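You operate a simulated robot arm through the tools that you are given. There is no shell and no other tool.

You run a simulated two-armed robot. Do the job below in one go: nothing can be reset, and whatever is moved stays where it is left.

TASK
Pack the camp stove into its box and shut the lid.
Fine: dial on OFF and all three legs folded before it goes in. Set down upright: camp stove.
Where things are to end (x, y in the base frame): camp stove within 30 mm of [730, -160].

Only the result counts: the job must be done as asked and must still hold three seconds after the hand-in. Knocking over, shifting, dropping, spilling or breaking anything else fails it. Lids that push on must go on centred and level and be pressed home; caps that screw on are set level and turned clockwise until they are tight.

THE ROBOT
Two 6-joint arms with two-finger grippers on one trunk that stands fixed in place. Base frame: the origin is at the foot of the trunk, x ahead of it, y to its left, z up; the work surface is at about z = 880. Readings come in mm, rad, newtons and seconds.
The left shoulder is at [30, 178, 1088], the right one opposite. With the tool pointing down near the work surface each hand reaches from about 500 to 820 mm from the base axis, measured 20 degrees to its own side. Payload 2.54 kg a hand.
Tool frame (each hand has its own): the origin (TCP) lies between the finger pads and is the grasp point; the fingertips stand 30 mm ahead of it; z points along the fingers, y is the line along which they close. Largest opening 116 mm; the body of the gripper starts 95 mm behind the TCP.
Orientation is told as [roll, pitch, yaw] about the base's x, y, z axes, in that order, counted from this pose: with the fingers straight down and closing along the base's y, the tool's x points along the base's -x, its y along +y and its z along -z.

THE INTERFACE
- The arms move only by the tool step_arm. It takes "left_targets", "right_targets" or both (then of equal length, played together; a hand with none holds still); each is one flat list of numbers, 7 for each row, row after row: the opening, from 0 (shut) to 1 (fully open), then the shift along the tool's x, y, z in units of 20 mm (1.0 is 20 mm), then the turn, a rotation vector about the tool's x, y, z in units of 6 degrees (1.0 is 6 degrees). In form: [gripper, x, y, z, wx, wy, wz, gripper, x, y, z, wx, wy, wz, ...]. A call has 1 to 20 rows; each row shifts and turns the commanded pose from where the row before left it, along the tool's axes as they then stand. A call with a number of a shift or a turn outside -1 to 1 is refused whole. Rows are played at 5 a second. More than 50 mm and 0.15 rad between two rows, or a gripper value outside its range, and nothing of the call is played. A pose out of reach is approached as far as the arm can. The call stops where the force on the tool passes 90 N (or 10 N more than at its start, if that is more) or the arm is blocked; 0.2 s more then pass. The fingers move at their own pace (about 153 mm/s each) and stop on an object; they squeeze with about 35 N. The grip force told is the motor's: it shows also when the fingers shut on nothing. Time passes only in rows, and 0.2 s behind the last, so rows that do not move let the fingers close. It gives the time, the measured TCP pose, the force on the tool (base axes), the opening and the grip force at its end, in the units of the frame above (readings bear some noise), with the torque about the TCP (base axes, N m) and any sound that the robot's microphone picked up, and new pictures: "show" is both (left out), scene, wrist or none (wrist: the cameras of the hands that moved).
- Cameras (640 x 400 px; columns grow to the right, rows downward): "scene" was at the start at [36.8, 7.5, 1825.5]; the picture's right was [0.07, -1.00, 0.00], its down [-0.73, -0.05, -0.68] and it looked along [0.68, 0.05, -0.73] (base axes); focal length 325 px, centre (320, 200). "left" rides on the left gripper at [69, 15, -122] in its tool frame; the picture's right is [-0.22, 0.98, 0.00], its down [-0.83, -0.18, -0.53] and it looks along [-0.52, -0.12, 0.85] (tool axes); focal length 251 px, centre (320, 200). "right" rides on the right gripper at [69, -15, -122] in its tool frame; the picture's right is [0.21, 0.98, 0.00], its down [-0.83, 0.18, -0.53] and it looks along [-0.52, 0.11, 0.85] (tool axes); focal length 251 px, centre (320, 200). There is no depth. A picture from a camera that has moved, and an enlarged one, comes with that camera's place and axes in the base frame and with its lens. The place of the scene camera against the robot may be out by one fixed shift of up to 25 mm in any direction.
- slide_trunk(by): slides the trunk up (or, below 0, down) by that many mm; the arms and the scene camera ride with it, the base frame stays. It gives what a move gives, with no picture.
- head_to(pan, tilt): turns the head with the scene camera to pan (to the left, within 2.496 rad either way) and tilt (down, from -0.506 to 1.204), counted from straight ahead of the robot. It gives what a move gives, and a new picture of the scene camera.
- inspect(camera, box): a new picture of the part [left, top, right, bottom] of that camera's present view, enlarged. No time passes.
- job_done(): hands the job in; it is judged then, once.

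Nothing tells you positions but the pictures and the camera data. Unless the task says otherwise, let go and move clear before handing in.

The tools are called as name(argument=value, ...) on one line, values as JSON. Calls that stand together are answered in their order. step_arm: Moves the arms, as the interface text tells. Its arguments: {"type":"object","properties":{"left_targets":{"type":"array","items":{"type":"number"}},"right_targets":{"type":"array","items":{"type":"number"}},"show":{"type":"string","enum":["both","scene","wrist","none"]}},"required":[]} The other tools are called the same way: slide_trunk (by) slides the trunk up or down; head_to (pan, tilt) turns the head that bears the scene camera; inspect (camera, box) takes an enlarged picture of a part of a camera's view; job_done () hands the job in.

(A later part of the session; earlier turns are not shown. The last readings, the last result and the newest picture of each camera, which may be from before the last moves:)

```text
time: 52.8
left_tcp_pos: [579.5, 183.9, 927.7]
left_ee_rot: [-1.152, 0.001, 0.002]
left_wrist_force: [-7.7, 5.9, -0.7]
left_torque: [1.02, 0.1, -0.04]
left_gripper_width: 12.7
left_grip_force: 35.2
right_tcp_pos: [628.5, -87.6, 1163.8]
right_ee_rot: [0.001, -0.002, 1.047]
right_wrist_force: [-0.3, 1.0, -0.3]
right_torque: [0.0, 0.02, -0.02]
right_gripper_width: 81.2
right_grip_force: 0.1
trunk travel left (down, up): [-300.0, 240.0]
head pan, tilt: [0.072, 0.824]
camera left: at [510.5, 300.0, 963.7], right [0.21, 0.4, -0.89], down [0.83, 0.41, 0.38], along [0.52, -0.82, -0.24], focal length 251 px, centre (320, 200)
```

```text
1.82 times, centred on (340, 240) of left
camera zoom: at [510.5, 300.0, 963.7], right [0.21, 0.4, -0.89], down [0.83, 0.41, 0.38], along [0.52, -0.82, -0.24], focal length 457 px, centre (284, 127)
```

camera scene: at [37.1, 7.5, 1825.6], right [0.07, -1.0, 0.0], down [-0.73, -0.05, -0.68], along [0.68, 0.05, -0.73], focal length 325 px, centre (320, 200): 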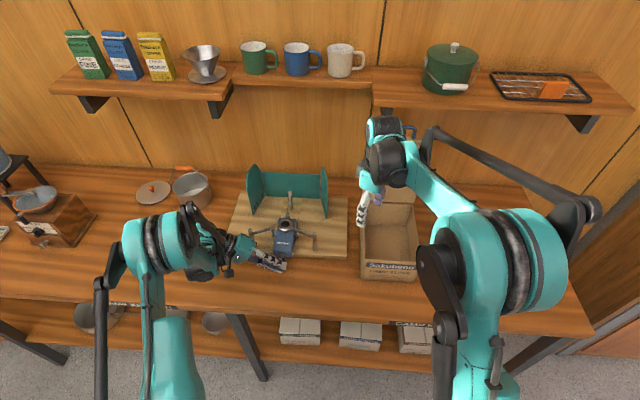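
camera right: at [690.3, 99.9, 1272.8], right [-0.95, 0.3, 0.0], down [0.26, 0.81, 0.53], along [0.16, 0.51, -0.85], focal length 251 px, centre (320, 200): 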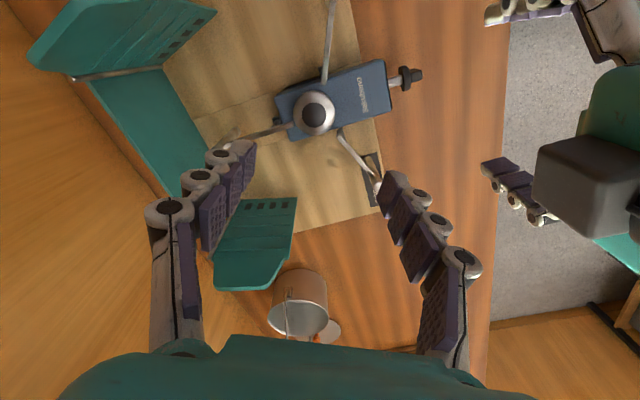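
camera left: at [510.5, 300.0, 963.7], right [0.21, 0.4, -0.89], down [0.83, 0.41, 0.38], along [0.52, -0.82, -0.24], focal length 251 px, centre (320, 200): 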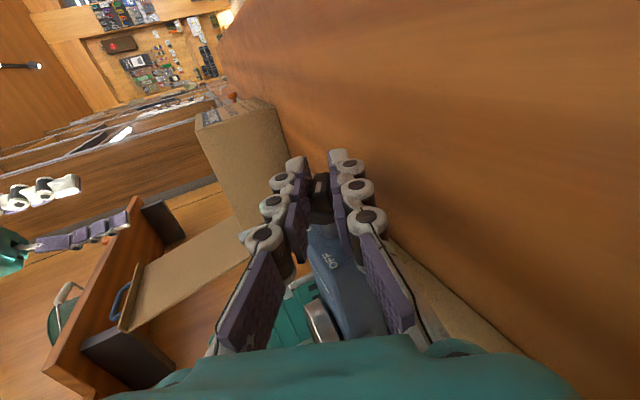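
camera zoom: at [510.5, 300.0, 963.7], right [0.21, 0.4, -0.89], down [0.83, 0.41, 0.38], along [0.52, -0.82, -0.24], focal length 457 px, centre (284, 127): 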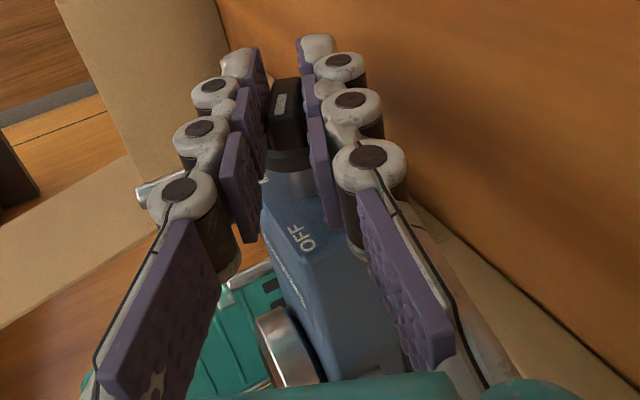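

The torque jumped at about 60°, so the dial is at its OFF stop. I'll back off to 60°, let go and withdraw the hand along its fingers.

step_arm(left_targets=[0, 0, -0.068, -0.0036, -1, 0, 0, 0, 0, 0, 0, 0, 0, 0, 0.35, 0, 0, 0, 0, 0, 0, 0.35, 0, 0, 0, 0, 0, 0, 0.35, 0, 0, -1, 0, 0, 0, 0.35, 0, 0, -1, 0, 0, 0, 0.35, 0, 0, -1, 0, 0, 0, 0.35, 0, 0, -1, 0, 0, 0], show="both")

inspect(camera="scene", box=[230, 180, 340, 280])

inspect(camera="left", box=[270, 130, 410, 270])

```text
time: 54.6
left_tcp_pos: [581.1, 252.0, 968.4]
left_ee_rot: [-1.047, 0.0, 0.0]
left_wrist_force: [0.0, 0.1, -0.3]
left_torque: [0.03, 0.0, 0.02]
left_gripper_width: 40.5
left_grip_force: 0.1
right_tcp_pos: [629.0, -87.4, 1162.1]
right_ee_rot: [-0.001, 0.001, 1.045]
right_wrist_force: [-0.7, -0.1, -0.1]
right_torque: [-0.02, -0.02, 0.02]
right_gripper_width: 81.4
right_grip_force: 0.1
trunk travel left (down, up): [-300.0, 240.0]
head pan, tilt: [0.072, 0.824]
camera scene: at [36.6, 8.1, 1825.5], right [0.07, -1.0, 0.0], down [-0.73, -0.05, -0.68], along [0.68, 0.05, -0.73], focal length 325 px, centre (320, 200)
camera left: at [511.0, 364.2, 1016.7], right [0.22, 0.49, -0.85], down [0.83, 0.37, 0.42], along [0.52, -0.79, -0.32], focal length 251 px, centre (320, 200)
```

scene: 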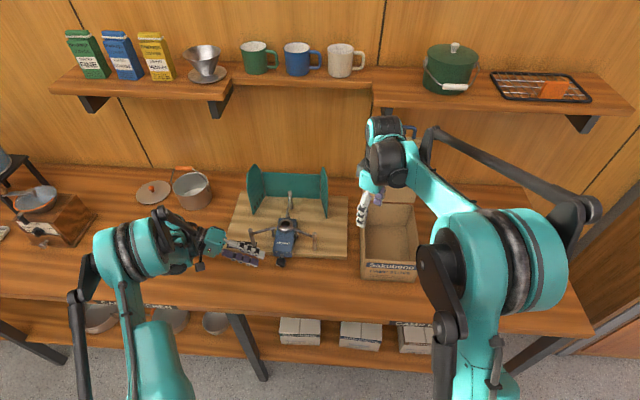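
left: 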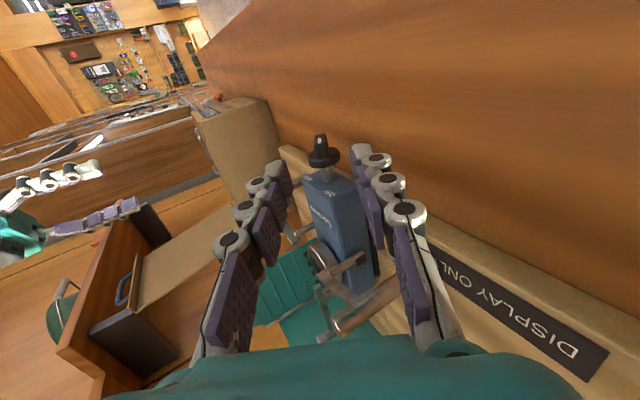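

```text
4.00 times, centred on (285, 230) of scene
camera zoom: at [36.6, 8.1, 1825.5], right [0.07, -1.0, 0.0], down [-0.73, -0.05, -0.68], along [0.68, 0.05, -0.73], focal length 1300 px, centre (460, 80)
```

zoom: 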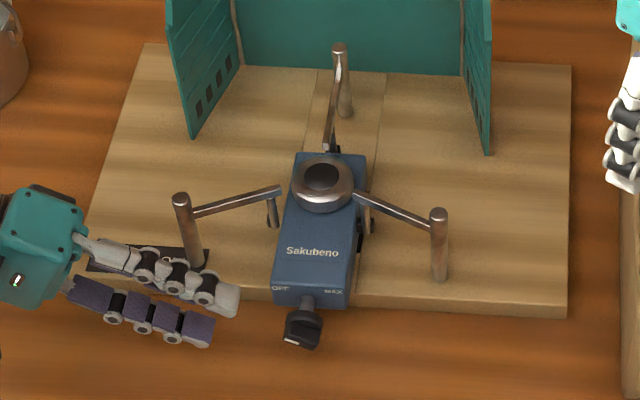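

```text
2.86 times, centred on (340, 200) of left
camera zoom: at [511.0, 364.2, 1016.7], right [0.22, 0.49, -0.85], down [0.83, 0.37, 0.42], along [0.52, -0.79, -0.32], focal length 718 px, centre (263, 200)
```

zoom: 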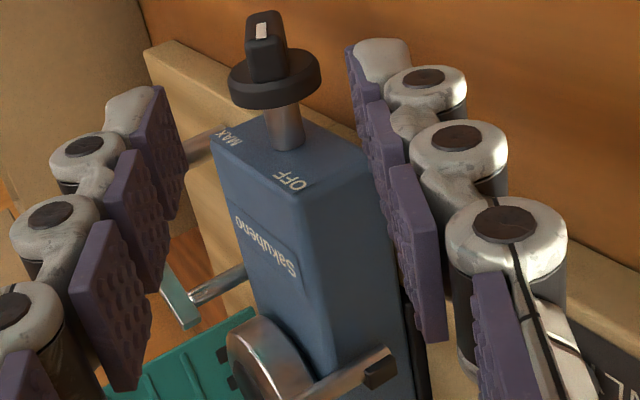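

The dial now points to OFF. Next I'll fold the side legs by taking each post by its top stub above the rod and swinging both together so the pushes cancel. First both hands go upright above the two posts, at about (668, 271) and (668, 70).

step_arm(left_targets=[0.35, 0, -0.866, -0.5, 0, 0, 0, 0.35, 0, -0.866, -0.5, 0, 0, 0, 0.35, 0, -0.866, -0.5, 0, 0, 0, 0.35, 0, -0.866, -0.5, 0, 0, 0, 0.35, 0, -0.866, -0.5, 0, 0, 0, 0.35, 0, -0.866, -0.5, 0, 0, 0, 0.35, 0, 0, 0, -1, 0, 0, 0.35, 0, 0, 0, -1, 0, 0, 0.35, 0, 0, 0, -1, 0, 0, 0.35, 0, 0, 0, -1, 0, 0, 0.35, 0, 0, 0, -1, 0, 0, 0.35, 0, 0, 0, -1, 0, 0, 0.35, 0, 0, 0, -1, 0, 0, 0.35, 0, 0, 0, -1, 0, 0, 0.35, 0, 0, 0, -1, 0, 0, 0.35, 0, 0, 0, -1, 0, 0], right_targets=[0.35, 0, 0, 0, 0, 0, 1, 0.35, 0, 0, 0, 0, 0, 1, 0.35, 0, 0, 0, 0, 0, 1, 0.35, 0, 0, 0, 0, 0, 1, 0.35, 0, 0, 0, 0, 0, 1, 0.35, 0, 0, 0, 0, 0, 1, 0.35, 0, 0, 0, 0, 0, 1, 0.35, 0, 0, 0, 0, 0, 1, 0.35, 0, 0, 0, 0, 0, 1, 0.35, 0, 0, 0, 0, 0, 1, 0.35, 0, 0, 0, 0, 0, 0, 0.35, 0, 0, 0, 0, 0, 0, 0.35, 0, 0, 0, 0, 0, 0, 0.35, 0, 0, 0, 0, 0, 0, 0.35, 0, 0, 0, 0, 0, 0, 0.35, 0, 0, 0, 0, 0, 0], show="none")

step_arm(left_targets=[0.35, -0.87, 0.19, 0, 0, 0, 0, 0.35, -0.87, 0.19, 0, 0, 0, 0, 0.35, -0.87, 0.19, 0, 0, 0, 0, 0.35, -0.87, 0.19, 0, 0, 0, 0, 0.35, -0.87, 0.19, 0, 0, 0, 0, 0.35, 0, 0, 0, 0, 0, 0, 0.35, 0, 0, 0, 0, 0, 0, 0.35, 0, 0, 0, 0, 0, 0], right_targets=[0.35, -0.25, 0.985, 0, 0, 0, 0, 0.35, -0.25, 0.985, 0, 0, 0, 0, 0.35, -0.25, 0.985, 0.5, 0, 0, 0, 0.35, -0.25, 0.985, 0.5, 0, 0, 0, 0.35, -0.25, 0.985, 0.5, 0, 0, 0, 0.35, -0.25, 0.985, 0.5, 0, 0, 0, 0.35, -0.25, 0.985, 0.5, 0, 0, 0, 0.35, -0.25, 0.985, 0.5, 0, 0, 0], show="both")

```text
time: 58.0
left_tcp_pos: [579.5, 251.1, 1090.8]
left_ee_rot: [0.001, -0.001, 0.001]
left_wrist_force: [0.9, -0.2, -0.7]
left_torque: [0.0, 0.0, 0.02]
left_gripper_width: 40.7
left_grip_force: 0.0
right_tcp_pos: [627.5, -89.6, 1162.6]
right_ee_rot: [0.0, 0.001, 0.0]
right_wrist_force: [0.3, -0.2, -0.3]
right_torque: [0.0, -0.02, -0.01]
right_gripper_width: 40.5
right_grip_force: 0.1
trunk travel left (down, up): [-300.0, 240.0]
head pan, tilt: [0.072, 0.824]
```

```text
time: 59.8
left_tcp_pos: [667.8, 270.4, 1088.1]
left_ee_rot: [0.0, -0.001, 0.001]
left_wrist_force: [0.0, 0.2, -0.5]
left_torque: [-0.01, 0.0, 0.0]
left_gripper_width: 40.7
left_grip_force: 0.1
right_tcp_pos: [670.0, 69.2, 1102.3]
right_ee_rot: [0.002, 0.0, -0.002]
right_wrist_force: [0.5, -0.8, 0.1]
right_torque: [-0.01, -0.01, -0.01]
right_gripper_width: 40.4
right_grip_force: 0.0
trunk travel left (down, up): [-300.0, 240.0]
head pan, tilt: [0.072, 0.824]
camera scene: at [37.6, 8.5, 1825.5], right [0.07, -1.0, 0.0], down [-0.73, -0.05, -0.68], along [0.68, 0.05, -0.73], focal length 325 px, centre (320, 200)
camera right: at [599.9, 54.8, 1224.5], right [-0.21, 0.98, 0.0], down [0.83, 0.18, 0.53], along [0.52, 0.11, -0.85], focal length 251 px, centre (320, 200)
camera left: at [598.2, 285.3, 1210.6], right [0.22, 0.98, 0.0], down [0.83, -0.18, 0.53], along [0.52, -0.12, -0.85], focal length 251 px, centre (320, 200)
```

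scene: 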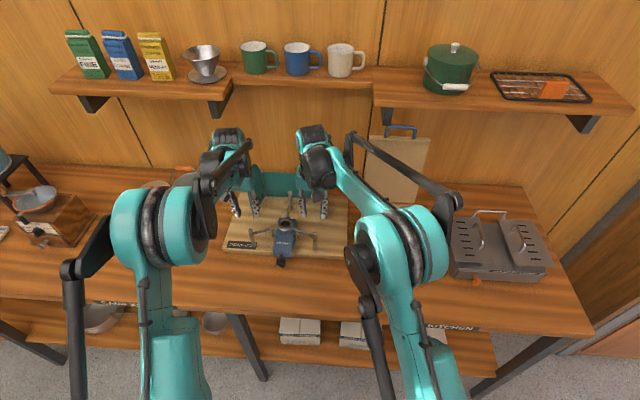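
right: 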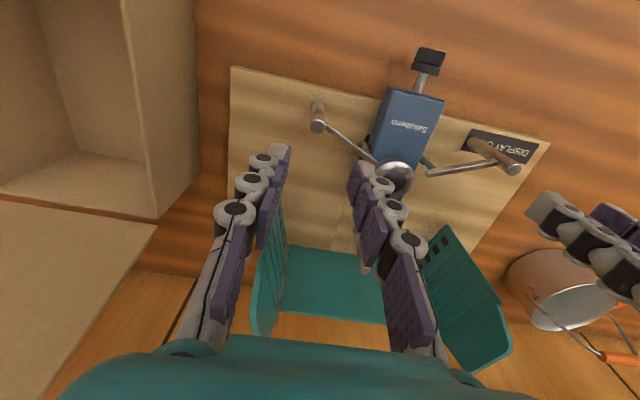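
left: 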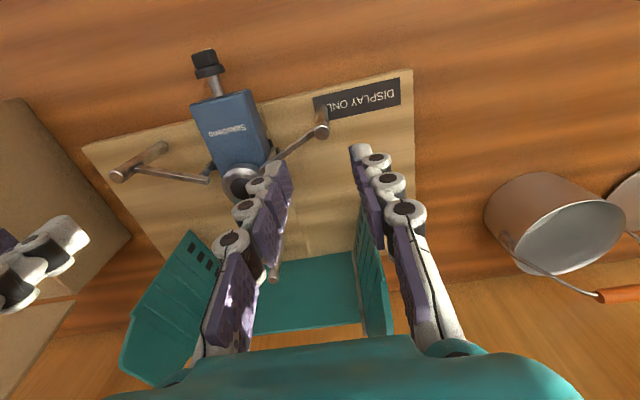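

inspect(camera="left", box=[180, 80, 340, 220])

inspect(camera="right", box=[300, 80, 440, 200])

```text
2.86 times, centred on (260, 150) of left
camera zoom: at [598.2, 285.3, 1210.6], right [0.22, 0.98, 0.0], down [0.83, -0.18, 0.53], along [0.52, -0.12, -0.85], focal length 718 px, centre (491, 343)
```

zoom: 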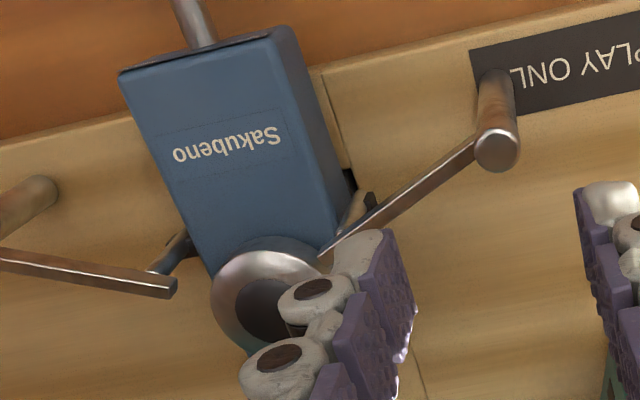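

```text
3.33 times, centred on (370, 140) of right
camera zoom: at [599.9, 54.8, 1224.5], right [-0.21, 0.98, 0.0], down [0.83, 0.18, 0.53], along [0.52, 0.11, -0.85], focal length 838 px, centre (153, 400)
```

zoom: 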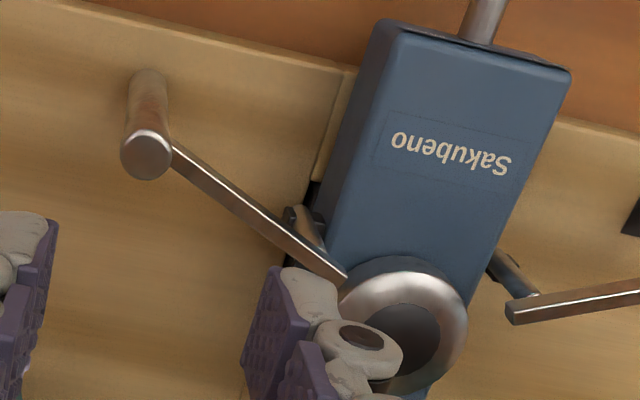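

step_arm(left_targets=[0.35, 0.165, 0.03, 0.758, 0, 0, 0, 0.35, 0, 0, 0.758, 0, 0, 0, 0.35, 0, 0, 0.758, 0, 0, 0, 0.35, 0, 0, 0.758, 0, 0, 0, 0.35, 0, 0, 0.758, 0, 0, 0, 0.35, 0, 0, 0.758, 0, 0, 0, 0, 0, 0, 0, 0, 0, 0, 0, 0, 0, 0, 0, 0, 0, 0, 0, 0, 0, 0, 0, 0], right_targets=[0.35, 0.225, -0.135, 0.878, 0, 0, 0, 0.35, 0, 0, 0.878, 0, 0, 0, 0.35, 0, 0, 0.878, 0, 0, 0, 0.35, 0, 0, 0.878, 0, 0, 0, 0.35, 0, 0, 0.878, 0, 0, 0, 0.35, 0, 0, 0.878, 0, 0, 0, 0, 0, 0, 0, 0, 0, 0, 0, 0, 0, 0, 0, 0, 0, 0, 0, 0, 0, 0, 0, 0], show="both")

```text
time: 61.8
left_tcp_pos: [660.7, 270.3, 1000.7]
left_ee_rot: [0.003, -0.004, 0.001]
left_wrist_force: [-0.7, 3.9, 23.1]
left_torque: [0.07, -0.14, 0.04]
left_gripper_width: 13.0
left_grip_force: 35.0
right_tcp_pos: [658.7, 65.8, 1000.5]
right_ee_rot: [0.0, -0.001, 0.003]
right_wrist_force: [-1.8, 0.7, 23.5]
right_torque: [0.05, 0.07, 0.01]
right_gripper_width: 12.8
right_grip_force: 35.1
trunk travel left (down, up): [-300.0, 240.0]
head pan, tilt: [0.072, 0.824]
camera scene: at [30.5, 7.1, 1826.0], right [0.07, -1.0, 0.0], down [-0.73, -0.05, -0.68], along [0.68, 0.05, -0.73], focal length 325 px, centre (320, 200)
camera right: at [590.1, 51.6, 1122.2], right [-0.21, 0.98, 0.0], down [0.82, 0.18, 0.54], along [0.52, 0.11, -0.84], focal length 251 px, centre (320, 200)
camera left: at [590.3, 285.5, 1122.7], right [0.21, 0.98, 0.0], down [0.82, -0.18, 0.54], along [0.52, -0.11, -0.84], focal length 251 px, centre (320, 200)
```

scene: 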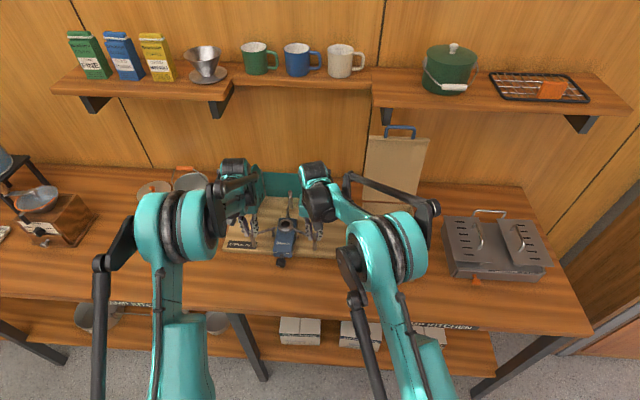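
right: 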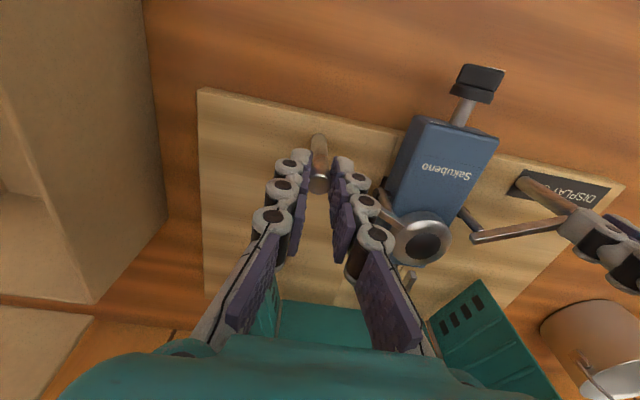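
left: 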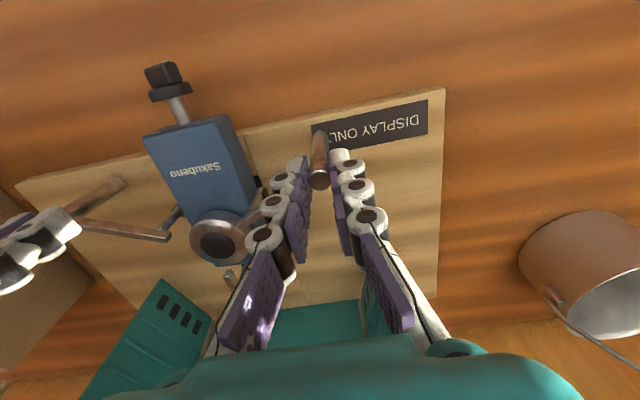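

Both posts are gripped, but the fingertips press on the rods with about 23 N. I'll loosen, rise 5 mm and re-grip.

step_arm(left_targets=[0.2, 0, 0, 0, 0, 0, 0, 0.2, 0, 0, -0.3, 0, 0, 0, 0, 0, 0, 0, 0, 0, 0, 0, 0, 0, 0, 0, 0, 0, 0, 0, 0, 0, 0, 0, 0], right_targets=[0.2, 0, 0, 0, 0, 0, 0, 0.2, 0, 0, -0.3, 0, 0, 0, 0, 0, 0, 0, 0, 0, 0, 0, 0, 0, 0, 0, 0, 0, 0, 0, 0, 0, 0, 0, 0], show="wrist")

```text
time: 63.0
left_tcp_pos: [663.0, 270.4, 1002.0]
left_ee_rot: [0.0, 0.001, 0.002]
left_wrist_force: [-2.3, 5.9, -1.3]
left_torque: [0.13, -0.08, -0.02]
left_gripper_width: 13.0
left_grip_force: 35.4
right_tcp_pos: [663.0, 65.7, 1001.5]
right_ee_rot: [-0.002, 0.002, -0.002]
right_wrist_force: [-2.6, -8.8, -1.9]
right_torque: [-0.18, -0.59, -0.06]
right_gripper_width: 13.0
right_grip_force: 35.3
trunk travel left (down, up): [-300.0, 240.0]
head pan, tilt: [0.072, 0.824]
camera right: at [594.6, 51.0, 1124.6], right [-0.21, 0.98, 0.0], down [0.83, 0.18, 0.53], along [0.52, 0.11, -0.85], focal length 251 px, centre (320, 200)
camera left: at [594.5, 285.4, 1125.3], right [0.22, 0.98, 0.0], down [0.83, -0.18, 0.53], along [0.52, -0.11, -0.85], focal length 251 px, centre (320, 200)
```

right: 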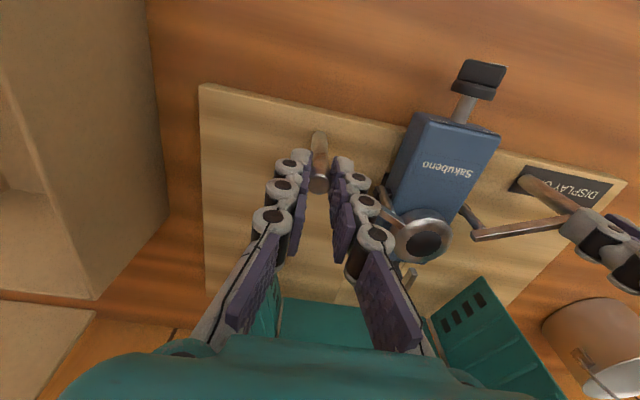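
left: 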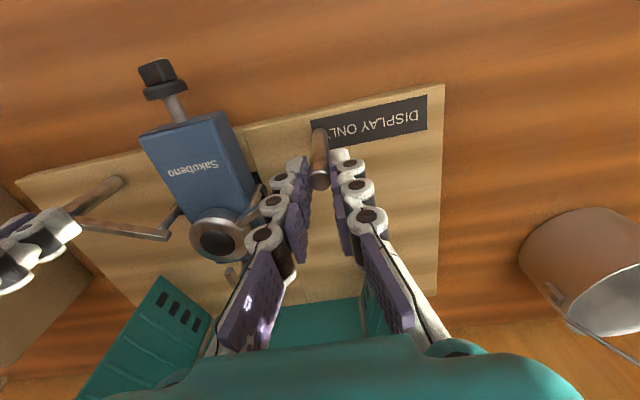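

step_arm(left_targets=[0, 0.2825, -0.155, 0, 0, 0, 0, 0, 0.2825, -0.155, 0, 0, 0, 0, 0, 0, 0, 0, 0, 0, 0], right_targets=[0, 0.2825, 0.155, 0, 0, 0, 0, 0, 0.2825, 0.155, 0, 0, 0, 0, 0, 0, 0, 0, 0, 0, 0], show="both")

inspect(camera="scene", box=[230, 180, 340, 280])

```text
time: 63.8
left_tcp_pos: [653.2, 264.9, 1002.4]
left_ee_rot: [-0.002, 0.0, -0.003]
left_wrist_force: [-0.1, -0.8, 0.3]
left_torque: [-0.01, 0.29, -0.03]
left_gripper_width: 12.9
left_grip_force: 34.9
right_tcp_pos: [652.0, 74.4, 1002.3]
right_ee_rot: [0.0, -0.001, 0.001]
right_wrist_force: [-0.3, 1.3, 0.2]
right_torque: [0.06, 0.1, 0.05]
right_gripper_width: 12.6
right_grip_force: 34.2
trunk travel left (down, up): [-300.0, 240.0]
head pan, tilt: [0.072, 0.824]
camera scene: at [38.0, 8.0, 1825.6], right [0.07, -1.0, 0.0], down [-0.73, -0.05, -0.68], along [0.68, 0.05, -0.73], focal length 325 px, centre (320, 200)
camera right: at [583.0, 59.3, 1125.0], right [-0.22, 0.98, 0.0], down [0.83, 0.18, 0.53], along [0.52, 0.12, -0.85], focal length 251 px, centre (320, 200)
camera left: at [583.3, 278.7, 1125.7], right [0.22, 0.98, 0.0], down [0.83, -0.18, 0.53], along [0.52, -0.12, -0.85], focal length 251 px, centre (320, 200)
```

scene: 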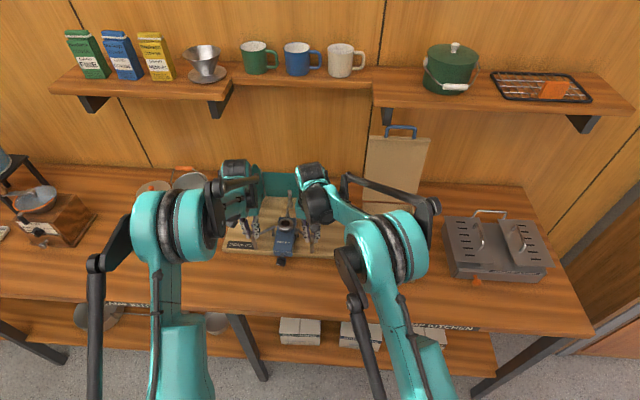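
right: 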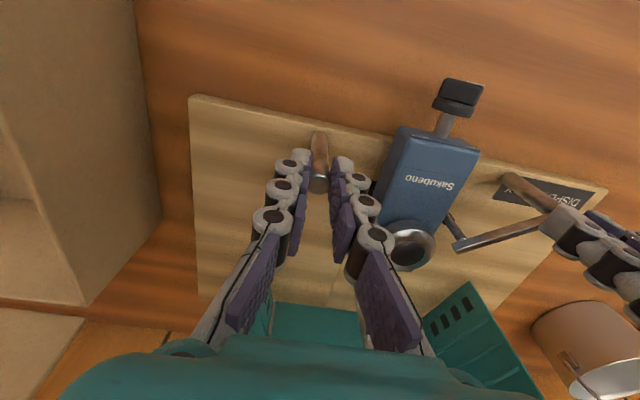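
left: 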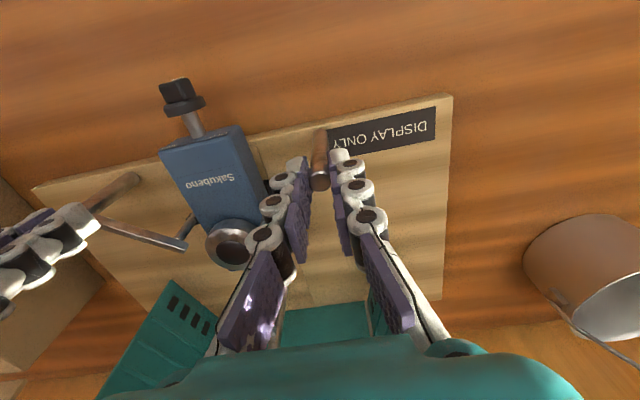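

```text
4.00 times, centred on (285, 230) of scene
camera zoom: at [38.0, 8.0, 1825.6], right [0.07, -1.0, 0.0], down [-0.73, -0.05, -0.68], along [0.68, 0.05, -0.73], focal length 1300 px, centre (460, 80)
```

zoom: 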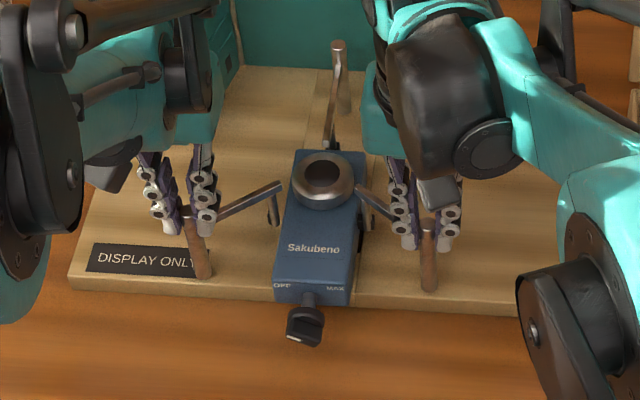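

The legs swing forward freely and the stove has not moved. I'll continue both to about 150°, then finish them one hand at a time because the gripper bodies would meet.

step_arm(left_targets=[0, 0.325, -0.245, 0, 0, 0, 0, 0, 0.295, -0.28, 0, 0, 0, 0, 0, 0.26, -0.315, 0, 0, 0, 0, 0, 0.225, -0.34, 0, 0, 0, 0, 0, 0, 0, 0, 0, 0, 0], right_targets=[0, 0.325, 0.245, 0, 0, 0, 0, 0, 0.295, 0.28, 0, 0, 0, 0, 0, 0.26, 0.315, 0, 0, 0, 0, 0, 0.225, 0.34, 0, 0, 0, 0, 0, 0, 0, 0, 0, 0, 0], show="both")

inspect(camera="scene", box=[230, 180, 340, 280])

```text
time: 65.0
left_tcp_pos: [630.2, 241.3, 1003.2]
left_ee_rot: [0.001, 0.0, -0.002]
left_wrist_force: [-1.6, 1.7, 1.2]
left_torque: [0.02, -0.14, 0.06]
left_gripper_width: 13.1
left_grip_force: 35.0
right_tcp_pos: [630.4, 96.7, 1003.1]
right_ee_rot: [0.0, 0.0, 0.001]
right_wrist_force: [0.0, -1.5, -0.4]
right_torque: [-0.01, 0.08, -0.05]
right_gripper_width: 12.9
right_grip_force: 34.6
trunk travel left (down, up): [-300.0, 240.0]
head pan, tilt: [0.072, 0.824]
camera scene: at [37.1, 7.8, 1825.5], right [0.07, -1.0, 0.0], down [-0.73, -0.05, -0.68], along [0.68, 0.05, -0.73], focal length 325 px, centre (320, 200)
camera right: at [561.1, 81.7, 1125.0], right [-0.21, 0.98, 0.0], down [0.83, 0.18, 0.53], along [0.52, 0.11, -0.85], focal length 251 px, centre (320, 200)
camera left: at [561.1, 255.4, 1125.9], right [0.22, 0.98, 0.0], down [0.83, -0.18, 0.53], along [0.52, -0.12, -0.85], focal length 251 px, centre (320, 200)
```

scene: 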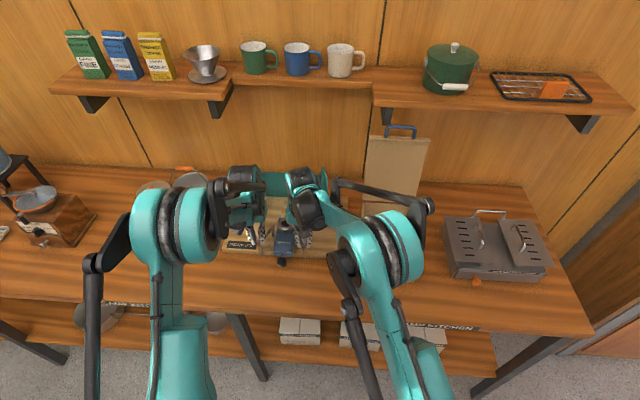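
right: 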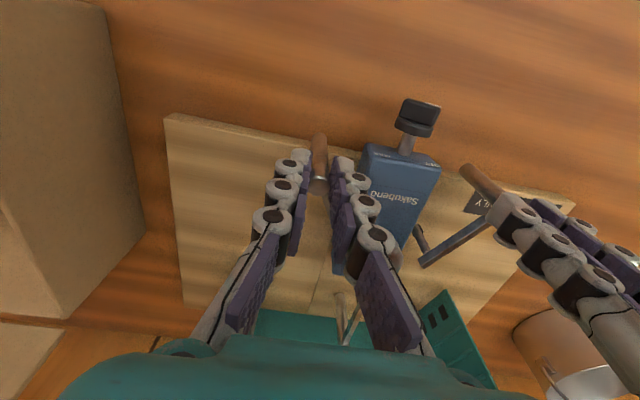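
left: 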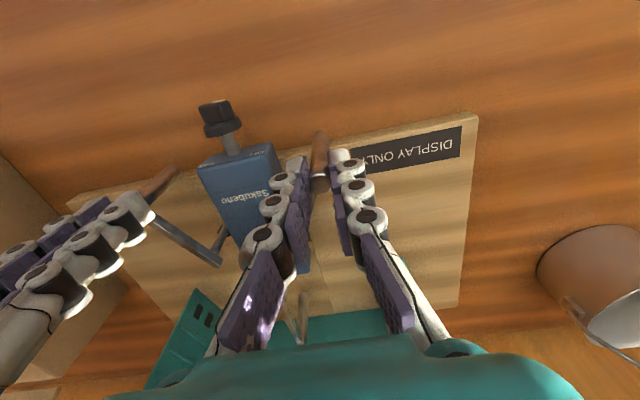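

```text
4.00 times, centred on (285, 230) of scene
camera zoom: at [37.1, 7.8, 1825.5], right [0.07, -1.0, 0.0], down [-0.73, -0.05, -0.68], along [0.68, 0.05, -0.73], focal length 1300 px, centre (460, 80)
```

zoom: 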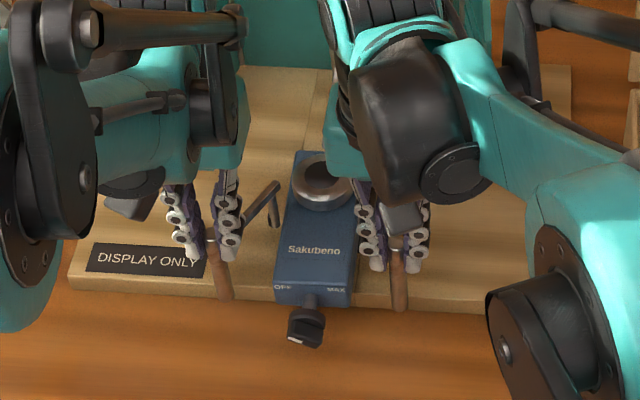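

step_arm(right_targets=[0.25, 0, 0, 0, 0, 0, 0, 0.25, 0, 0, 0, 0, 0, 0, 0.25, 0, 0, -1, 0, 0, 0, 0.25, 0, 0, -1, 0, 0, 0, 0.25, 0, -0.5, -1, 0, 0, 0, 0.25, 0, -1, 0, 0, 0, 0, 0.25, 0, -1, 0, 0, 0, 0, 0.25, 0, -1, 0, 0, 0, 0, 0.25, 0, -1, 0, 0, 0, 0], show="none")

step_arm(left_targets=[0, 0.18, -0.36, 0, 0, 0, 0, 0, 0.14, -0.37, 0, 0, 0, 0, 0, 0.09, -0.38, 0, 0, 0, 0, 0, 0, 0, 0, 0, 0, 0], show="both")

```text
time: 67.0
left_tcp_pos: [631.3, 241.0, 1003.4]
left_ee_rot: [0.0, 0.0, 0.0]
left_wrist_force: [-1.2, -1.0, 0.0]
left_torque: [0.1, 0.09, -0.07]
left_gripper_width: 13.1
left_grip_force: 34.7
right_tcp_pos: [628.6, 5.9, 1062.4]
right_ee_rot: [0.001, -0.002, 0.0]
right_wrist_force: [-0.2, 0.3, -0.5]
right_torque: [-0.01, 0.0, -0.01]
right_gripper_width: 28.8
right_grip_force: 0.1
trunk travel left (down, up): [-300.0, 240.0]
head pan, tilt: [0.072, 0.824]
```

```text
time: 68.0
left_tcp_pos: [623.6, 219.1, 1003.6]
left_ee_rot: [0.0, -0.001, -0.001]
left_wrist_force: [-1.3, 1.4, 0.0]
left_torque: [0.03, -0.1, 0.1]
left_gripper_width: 13.2
left_grip_force: 35.0
right_tcp_pos: [629.4, 5.8, 1062.1]
right_ee_rot: [0.001, 0.0, -0.001]
right_wrist_force: [0.7, 0.2, 0.0]
right_torque: [0.0, 0.01, -0.01]
right_gripper_width: 28.9
right_grip_force: 0.1
trunk travel left (down, up): [-300.0, 240.0]
head pan, tilt: [0.072, 0.824]
camera scene: at [36.7, 8.0, 1825.5], right [0.07, -1.0, 0.0], down [-0.73, -0.05, -0.68], along [0.68, 0.05, -0.73], focal length 325 px, centre (320, 200)
camera left: at [553.1, 233.5, 1125.9], right [0.22, 0.98, 0.0], down [0.83, -0.18, 0.53], along [0.52, -0.12, -0.85], focal length 251 px, centre (320, 200)
```

scene: 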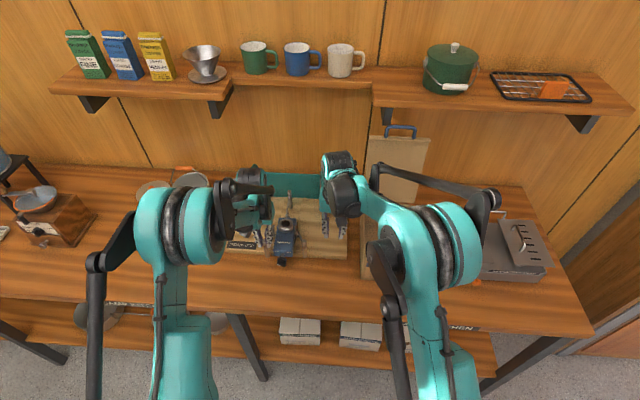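
left: 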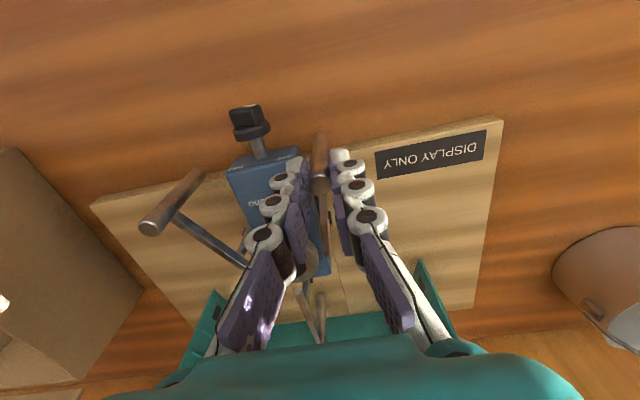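

step_arm(left_targets=[0, 0.03, -0.25, 0, 0, 0, 0, 0, 0, 0, 0, 0, 0, 0], show="none")

step_arm(left_targets=[0, 0.01, -0.2, 0, 0, 0, 0, 0, 0, 0, 0, 0, 0, 0], show="none")

step_arm(left_targets=[0, 0, -0.2, 0, 0, 0, 0, 0, 0, 0, 0, 0, 0, 0], show="wrist")

```text
time: 68.6
left_tcp_pos: [622.0, 213.6, 1003.7]
left_ee_rot: [0.001, 0.0, -0.002]
left_wrist_force: [-1.6, 0.9, -0.4]
left_torque: [0.05, -0.04, 0.07]
left_gripper_width: 13.2
left_grip_force: 35.0
right_tcp_pos: [628.9, 6.3, 1063.2]
right_ee_rot: [0.001, 0.001, -0.001]
right_wrist_force: [0.0, -0.3, 0.2]
right_torque: [0.01, 0.01, -0.01]
right_gripper_width: 29.1
right_grip_force: 0.2
trunk travel left (down, up): [-300.0, 240.0]
head pan, tilt: [0.072, 0.824]
```

```text
time: 69.2
left_tcp_pos: [622.4, 210.0, 1002.8]
left_ee_rot: [0.0, 0.0, -0.001]
left_wrist_force: [-1.0, 1.0, 0.0]
left_torque: [0.04, -0.02, 0.05]
left_gripper_width: 12.9
left_grip_force: 34.8
right_tcp_pos: [629.4, 5.9, 1063.6]
right_ee_rot: [-0.001, 0.001, -0.001]
right_wrist_force: [0.6, 0.0, -0.4]
right_torque: [-0.01, 0.0, -0.02]
right_gripper_width: 29.0
right_grip_force: 0.1
trunk travel left (down, up): [-300.0, 240.0]
head pan, tilt: [0.072, 0.824]
```

```text
time: 69.8
left_tcp_pos: [622.9, 206.2, 1003.1]
left_ee_rot: [0.0, 0.0, 0.0]
left_wrist_force: [0.9, 6.2, 0.1]
left_torque: [0.22, 0.11, -0.01]
left_gripper_width: 12.8
left_grip_force: 35.2
right_tcp_pos: [628.4, 7.0, 1062.2]
right_ee_rot: [0.0, 0.0, -0.001]
right_wrist_force: [0.2, 0.0, 0.1]
right_torque: [-0.04, -0.03, 0.04]
right_gripper_width: 28.9
right_grip_force: 0.1
trunk travel left (down, up): [-300.0, 240.0]
head pan, tilt: [0.072, 0.824]
camera left: at [552.5, 221.1, 1125.8], right [0.21, 0.98, 0.0], down [0.83, -0.18, 0.53], along [0.52, -0.11, -0.85], focal length 251 px, centre (320, 200)
```

left: 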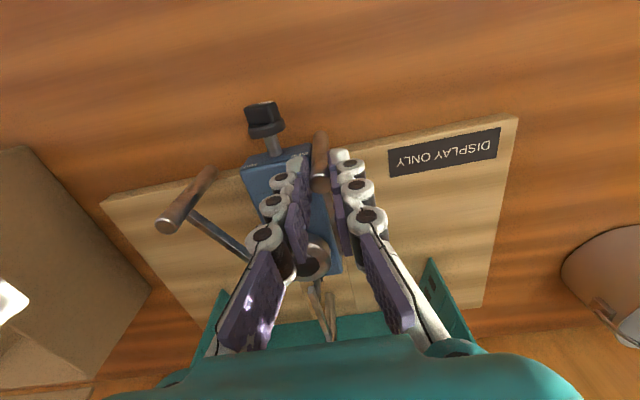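

step_arm(left_targets=[0, 0, -0.1, 0, 0, 0, 0, 0, 0, 0, 0, 0, 0, 0], show="none")

step_arm(left_targets=[0.2, 0, 0.05, 0, 0, 0, 0, 0.2, 0, 0, 0, 0, 0, 0, 0.2, 0, 0, -1, 0, 0, 0, 0.2, 0, 0, -1, 0, 0, 0, 0.2, 0, 0.5, -1, 0, 0, 0, 0.2, 0, 1, -1, 0, 0, 0, 0.2, 0, 1, 0, 0, 0, 0, 0.2, 0, 1, 0, 0, 0, 0, 0.2, 0, 1, 0, 0, 0, 0], show="both")

inspect(camera="scene", box=[230, 180, 340, 280])

inspect(camera="right", box=[320, 60, 500, 220])

```text
time: 70.4
left_tcp_pos: [621.6, 202.7, 1003.2]
left_ee_rot: [0.0, -0.001, -0.002]
left_wrist_force: [-2.3, 6.2, 0.6]
left_torque: [0.34, -0.04, 0.04]
left_gripper_width: 12.5
left_grip_force: 35.1
right_tcp_pos: [628.0, 6.9, 1063.0]
right_ee_rot: [-0.001, -0.001, -0.001]
right_wrist_force: [0.4, 0.6, -0.1]
right_torque: [0.02, 0.0, -0.04]
right_gripper_width: 29.3
right_grip_force: 0.1
trunk travel left (down, up): [-300.0, 240.0]
head pan, tilt: [0.072, 0.824]
```

```text
time: 72.4
left_tcp_pos: [621.7, 296.2, 1083.1]
left_ee_rot: [-0.001, 0.001, -0.002]
left_wrist_force: [-0.7, 0.0, -0.2]
left_torque: [0.01, 0.03, -0.04]
left_gripper_width: 23.5
left_grip_force: 0.0
right_tcp_pos: [628.7, 6.8, 1062.9]
right_ee_rot: [0.0, -0.001, -0.002]
right_wrist_force: [-0.7, 0.1, 0.4]
right_torque: [-0.01, 0.0, -0.02]
right_gripper_width: 29.1
right_grip_force: 0.1
trunk travel left (down, up): [-300.0, 240.0]
head pan, tilt: [0.072, 0.824]
camera scene: at [37.0, 8.4, 1825.5], right [0.07, -1.0, 0.0], down [-0.73, -0.05, -0.68], along [0.68, 0.05, -0.73], focal length 325 px, centre (320, 200)
camera left: at [552.0, 310.4, 1206.0], right [0.22, 0.98, 0.0], down [0.83, -0.18, 0.53], along [0.52, -0.12, -0.85], focal length 251 px, centre (320, 200)
```

scene: 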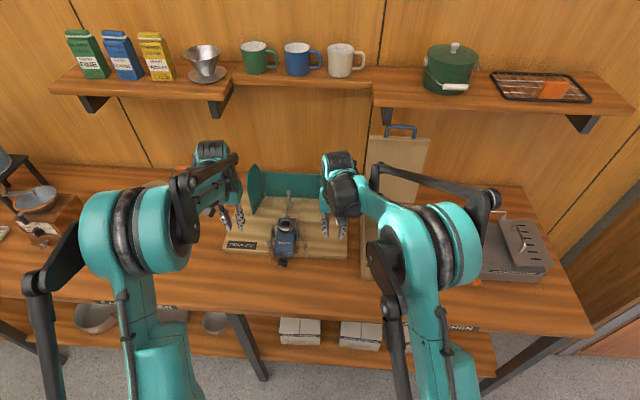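
left: 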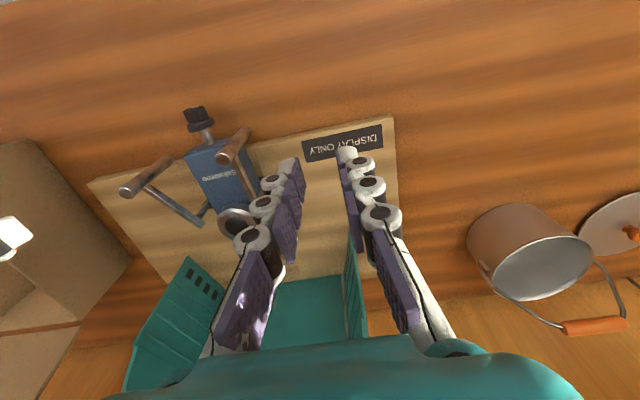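

```text
4.00 times, centred on (285, 230) of scene
camera zoom: at [37.0, 8.4, 1825.5], right [0.07, -1.0, 0.0], down [-0.73, -0.05, -0.68], along [0.68, 0.05, -0.73], focal length 1300 px, centre (460, 80)
```

zoom: 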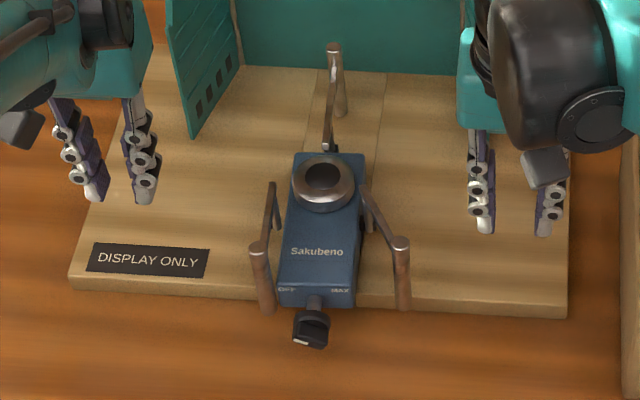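

```text
2.50 times, centred on (410, 140) of right
camera zoom: at [560.0, -8.3, 1184.8], right [-0.21, 0.98, 0.0], down [0.83, 0.18, 0.53], along [0.52, 0.11, -0.85], focal length 629 px, centre (95, 350)
```

zoom: 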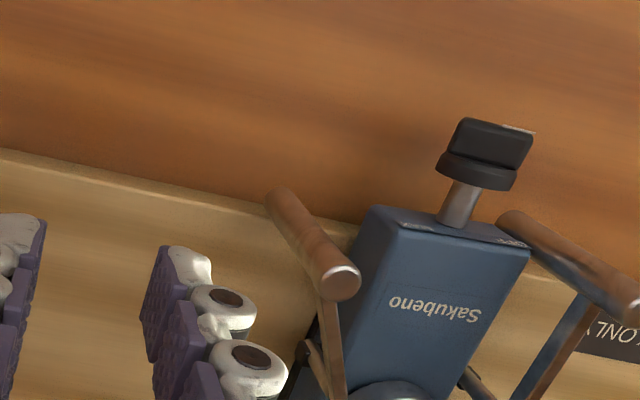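

The left leg lies along the body side at its stop. Now the right leg: I'll re-grip its post near (632, 96) and swing it in the same way.

step_arm(right_targets=[0.3, -0.05, 0.89, 0, 0, 0, 0, 0.3, -0.05, 0.89, 0, 0, 0, 0, 0.3, -0.05, 0.89, 0, 0, 0, 0, 0.3, 0, 0.89, 0, 0, 0, 0, 0.3, 0, 0.89, 0, 0, 0, 0, 0.3, 0, 0, 1, 0, 0, 0, 0.3, 0, 0, 1, 0, 0, 0, 0.3, 0, 0, 0.98, 0, 0, 0, 0, 0, 0, 0, 0, 0, 0, 0, 0, 0, 0, 0, 0, 0, 0, 0, 0, 0, 0, 0, 0], left_targets=[0.3, 0, 0.8, 0, 0, 0, 0, 0.3, 0, 0.8, 0, 0, 0, 0, 0.3, 0, 0.8, 0, 0, 0, 0, 0.3, 0, 0, 0, 0, 0, 0, 0.3, 0, 0, 0, 0, 0, 0, 0.3, 0, 0, 0, 0, 0, 0, 0.3, 0, 0, 0, 0, 0, 0, 0.3, 0, 0, 0, 0, 0, 0, 0.3, 0, 0, 0, 0, 0, 0, 0.3, 0, 0, 0, 0, 0, 0, 0.3, 0, 0, 0, 0, 0, 0], show="wrist")

```text
time: 74.8
left_tcp_pos: [622.1, 343.3, 1082.7]
left_ee_rot: [-0.002, -0.001, -0.002]
left_wrist_force: [1.0, -0.9, 1.0]
left_torque: [-0.02, 0.02, -0.01]
left_gripper_width: 34.6
left_grip_force: 0.2
right_tcp_pos: [632.1, 96.1, 1004.3]
right_ee_rot: [0.0, -0.001, 0.001]
right_wrist_force: [-0.5, -0.5, 0.9]
right_torque: [0.02, 0.34, 0.01]
right_gripper_width: 13.1
right_grip_force: 35.3
trunk travel left (down, up): [-300.0, 240.0]
head pan, tilt: [0.072, 0.824]
camera right: at [563.7, 80.6, 1125.9], right [-0.21, 0.98, 0.0], down [0.83, 0.18, 0.53], along [0.52, 0.11, -0.85], focal length 251 px, centre (320, 200)
camera left: at [552.7, 357.6, 1206.4], right [0.22, 0.98, 0.0], down [0.83, -0.18, 0.53], along [0.52, -0.12, -0.85], focal length 251 px, centre (320, 200)
```

right: 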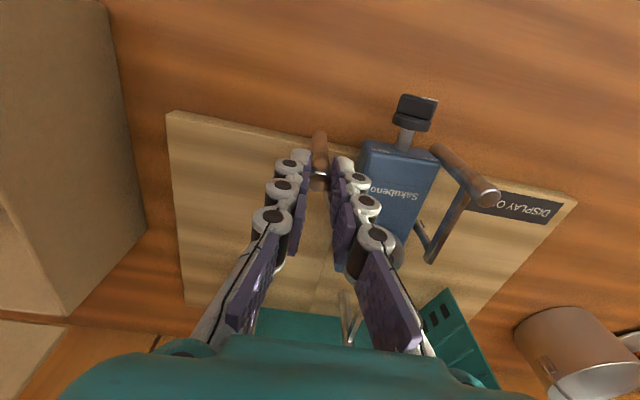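
left: 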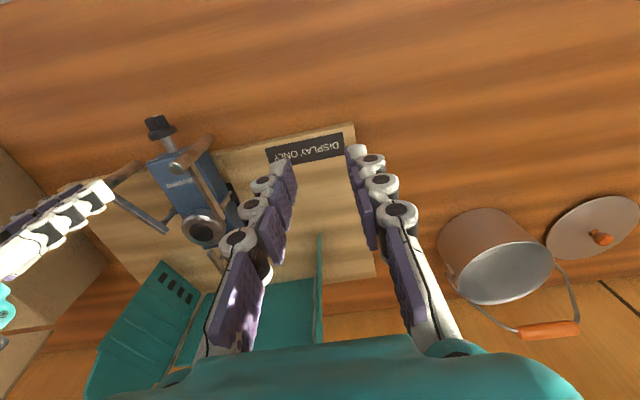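

step_arm(right_targets=[0, 0.18, 0.36, 0, 0, 0, 0, 0, 0.14, 0.37, 0, 0, 0, 0, 0, 0.09, 0.38, 0, 0, 0, 0, 0, 0.03, 0.25, 0, 0, 0, 0, 0, 0, 0, 0, 0, 0, 0], show="none")

step_arm(right_targets=[0, 0.01, 0.2, 0, 0, 0, 0, 0, 0, 0, 0, 0, 0, 0], show="none")

step_arm(right_targets=[0, 0, 0.15, 0, 0, 0, 0, 0, 0, 0, 0, 0, 0, 0], show="none")

```text
time: 76.0
left_tcp_pos: [621.8, 342.5, 1083.7]
left_ee_rot: [0.0, -0.001, 0.0]
left_wrist_force: [0.2, 0.1, 0.1]
left_torque: [-0.04, -0.01, 0.0]
left_gripper_width: 34.7
left_grip_force: 0.1
right_tcp_pos: [622.8, 121.9, 1002.3]
right_ee_rot: [-0.002, 0.0, -0.001]
right_wrist_force: [-1.4, -1.0, 1.7]
right_torque: [-0.04, -0.02, -0.12]
right_gripper_width: 12.9
right_grip_force: 35.1
trunk travel left (down, up): [-300.0, 240.0]
head pan, tilt: [0.072, 0.824]
```

```text
time: 76.6
left_tcp_pos: [621.8, 341.3, 1082.8]
left_ee_rot: [0.001, 0.001, -0.002]
left_wrist_force: [0.1, -0.2, -0.8]
left_torque: [0.02, -0.02, -0.02]
left_gripper_width: 34.6
left_grip_force: 0.0
right_tcp_pos: [623.9, 125.2, 1003.1]
right_ee_rot: [0.001, 0.0, -0.003]
right_wrist_force: [-4.3, -5.6, -0.2]
right_torque: [-0.2, -0.09, -0.04]
right_gripper_width: 12.7
right_grip_force: 35.4
trunk travel left (down, up): [-300.0, 240.0]
head pan, tilt: [0.072, 0.824]
```

```text
time: 77.2
left_tcp_pos: [621.4, 344.0, 1083.9]
left_ee_rot: [0.0, 0.001, 0.0]
left_wrist_force: [0.1, 0.3, -0.7]
left_torque: [0.0, -0.01, -0.03]
left_gripper_width: 34.8
left_grip_force: 0.1
right_tcp_pos: [623.1, 132.9, 1004.8]
right_ee_rot: [0.001, 0.0, 0.0]
right_wrist_force: [-1.9, -2.6, 3.5]
right_torque: [0.04, 0.22, 0.0]
right_gripper_width: 12.7
right_grip_force: 34.4
trunk travel left (down, up): [-300.0, 240.0]
head pan, tilt: [0.072, 0.824]
```

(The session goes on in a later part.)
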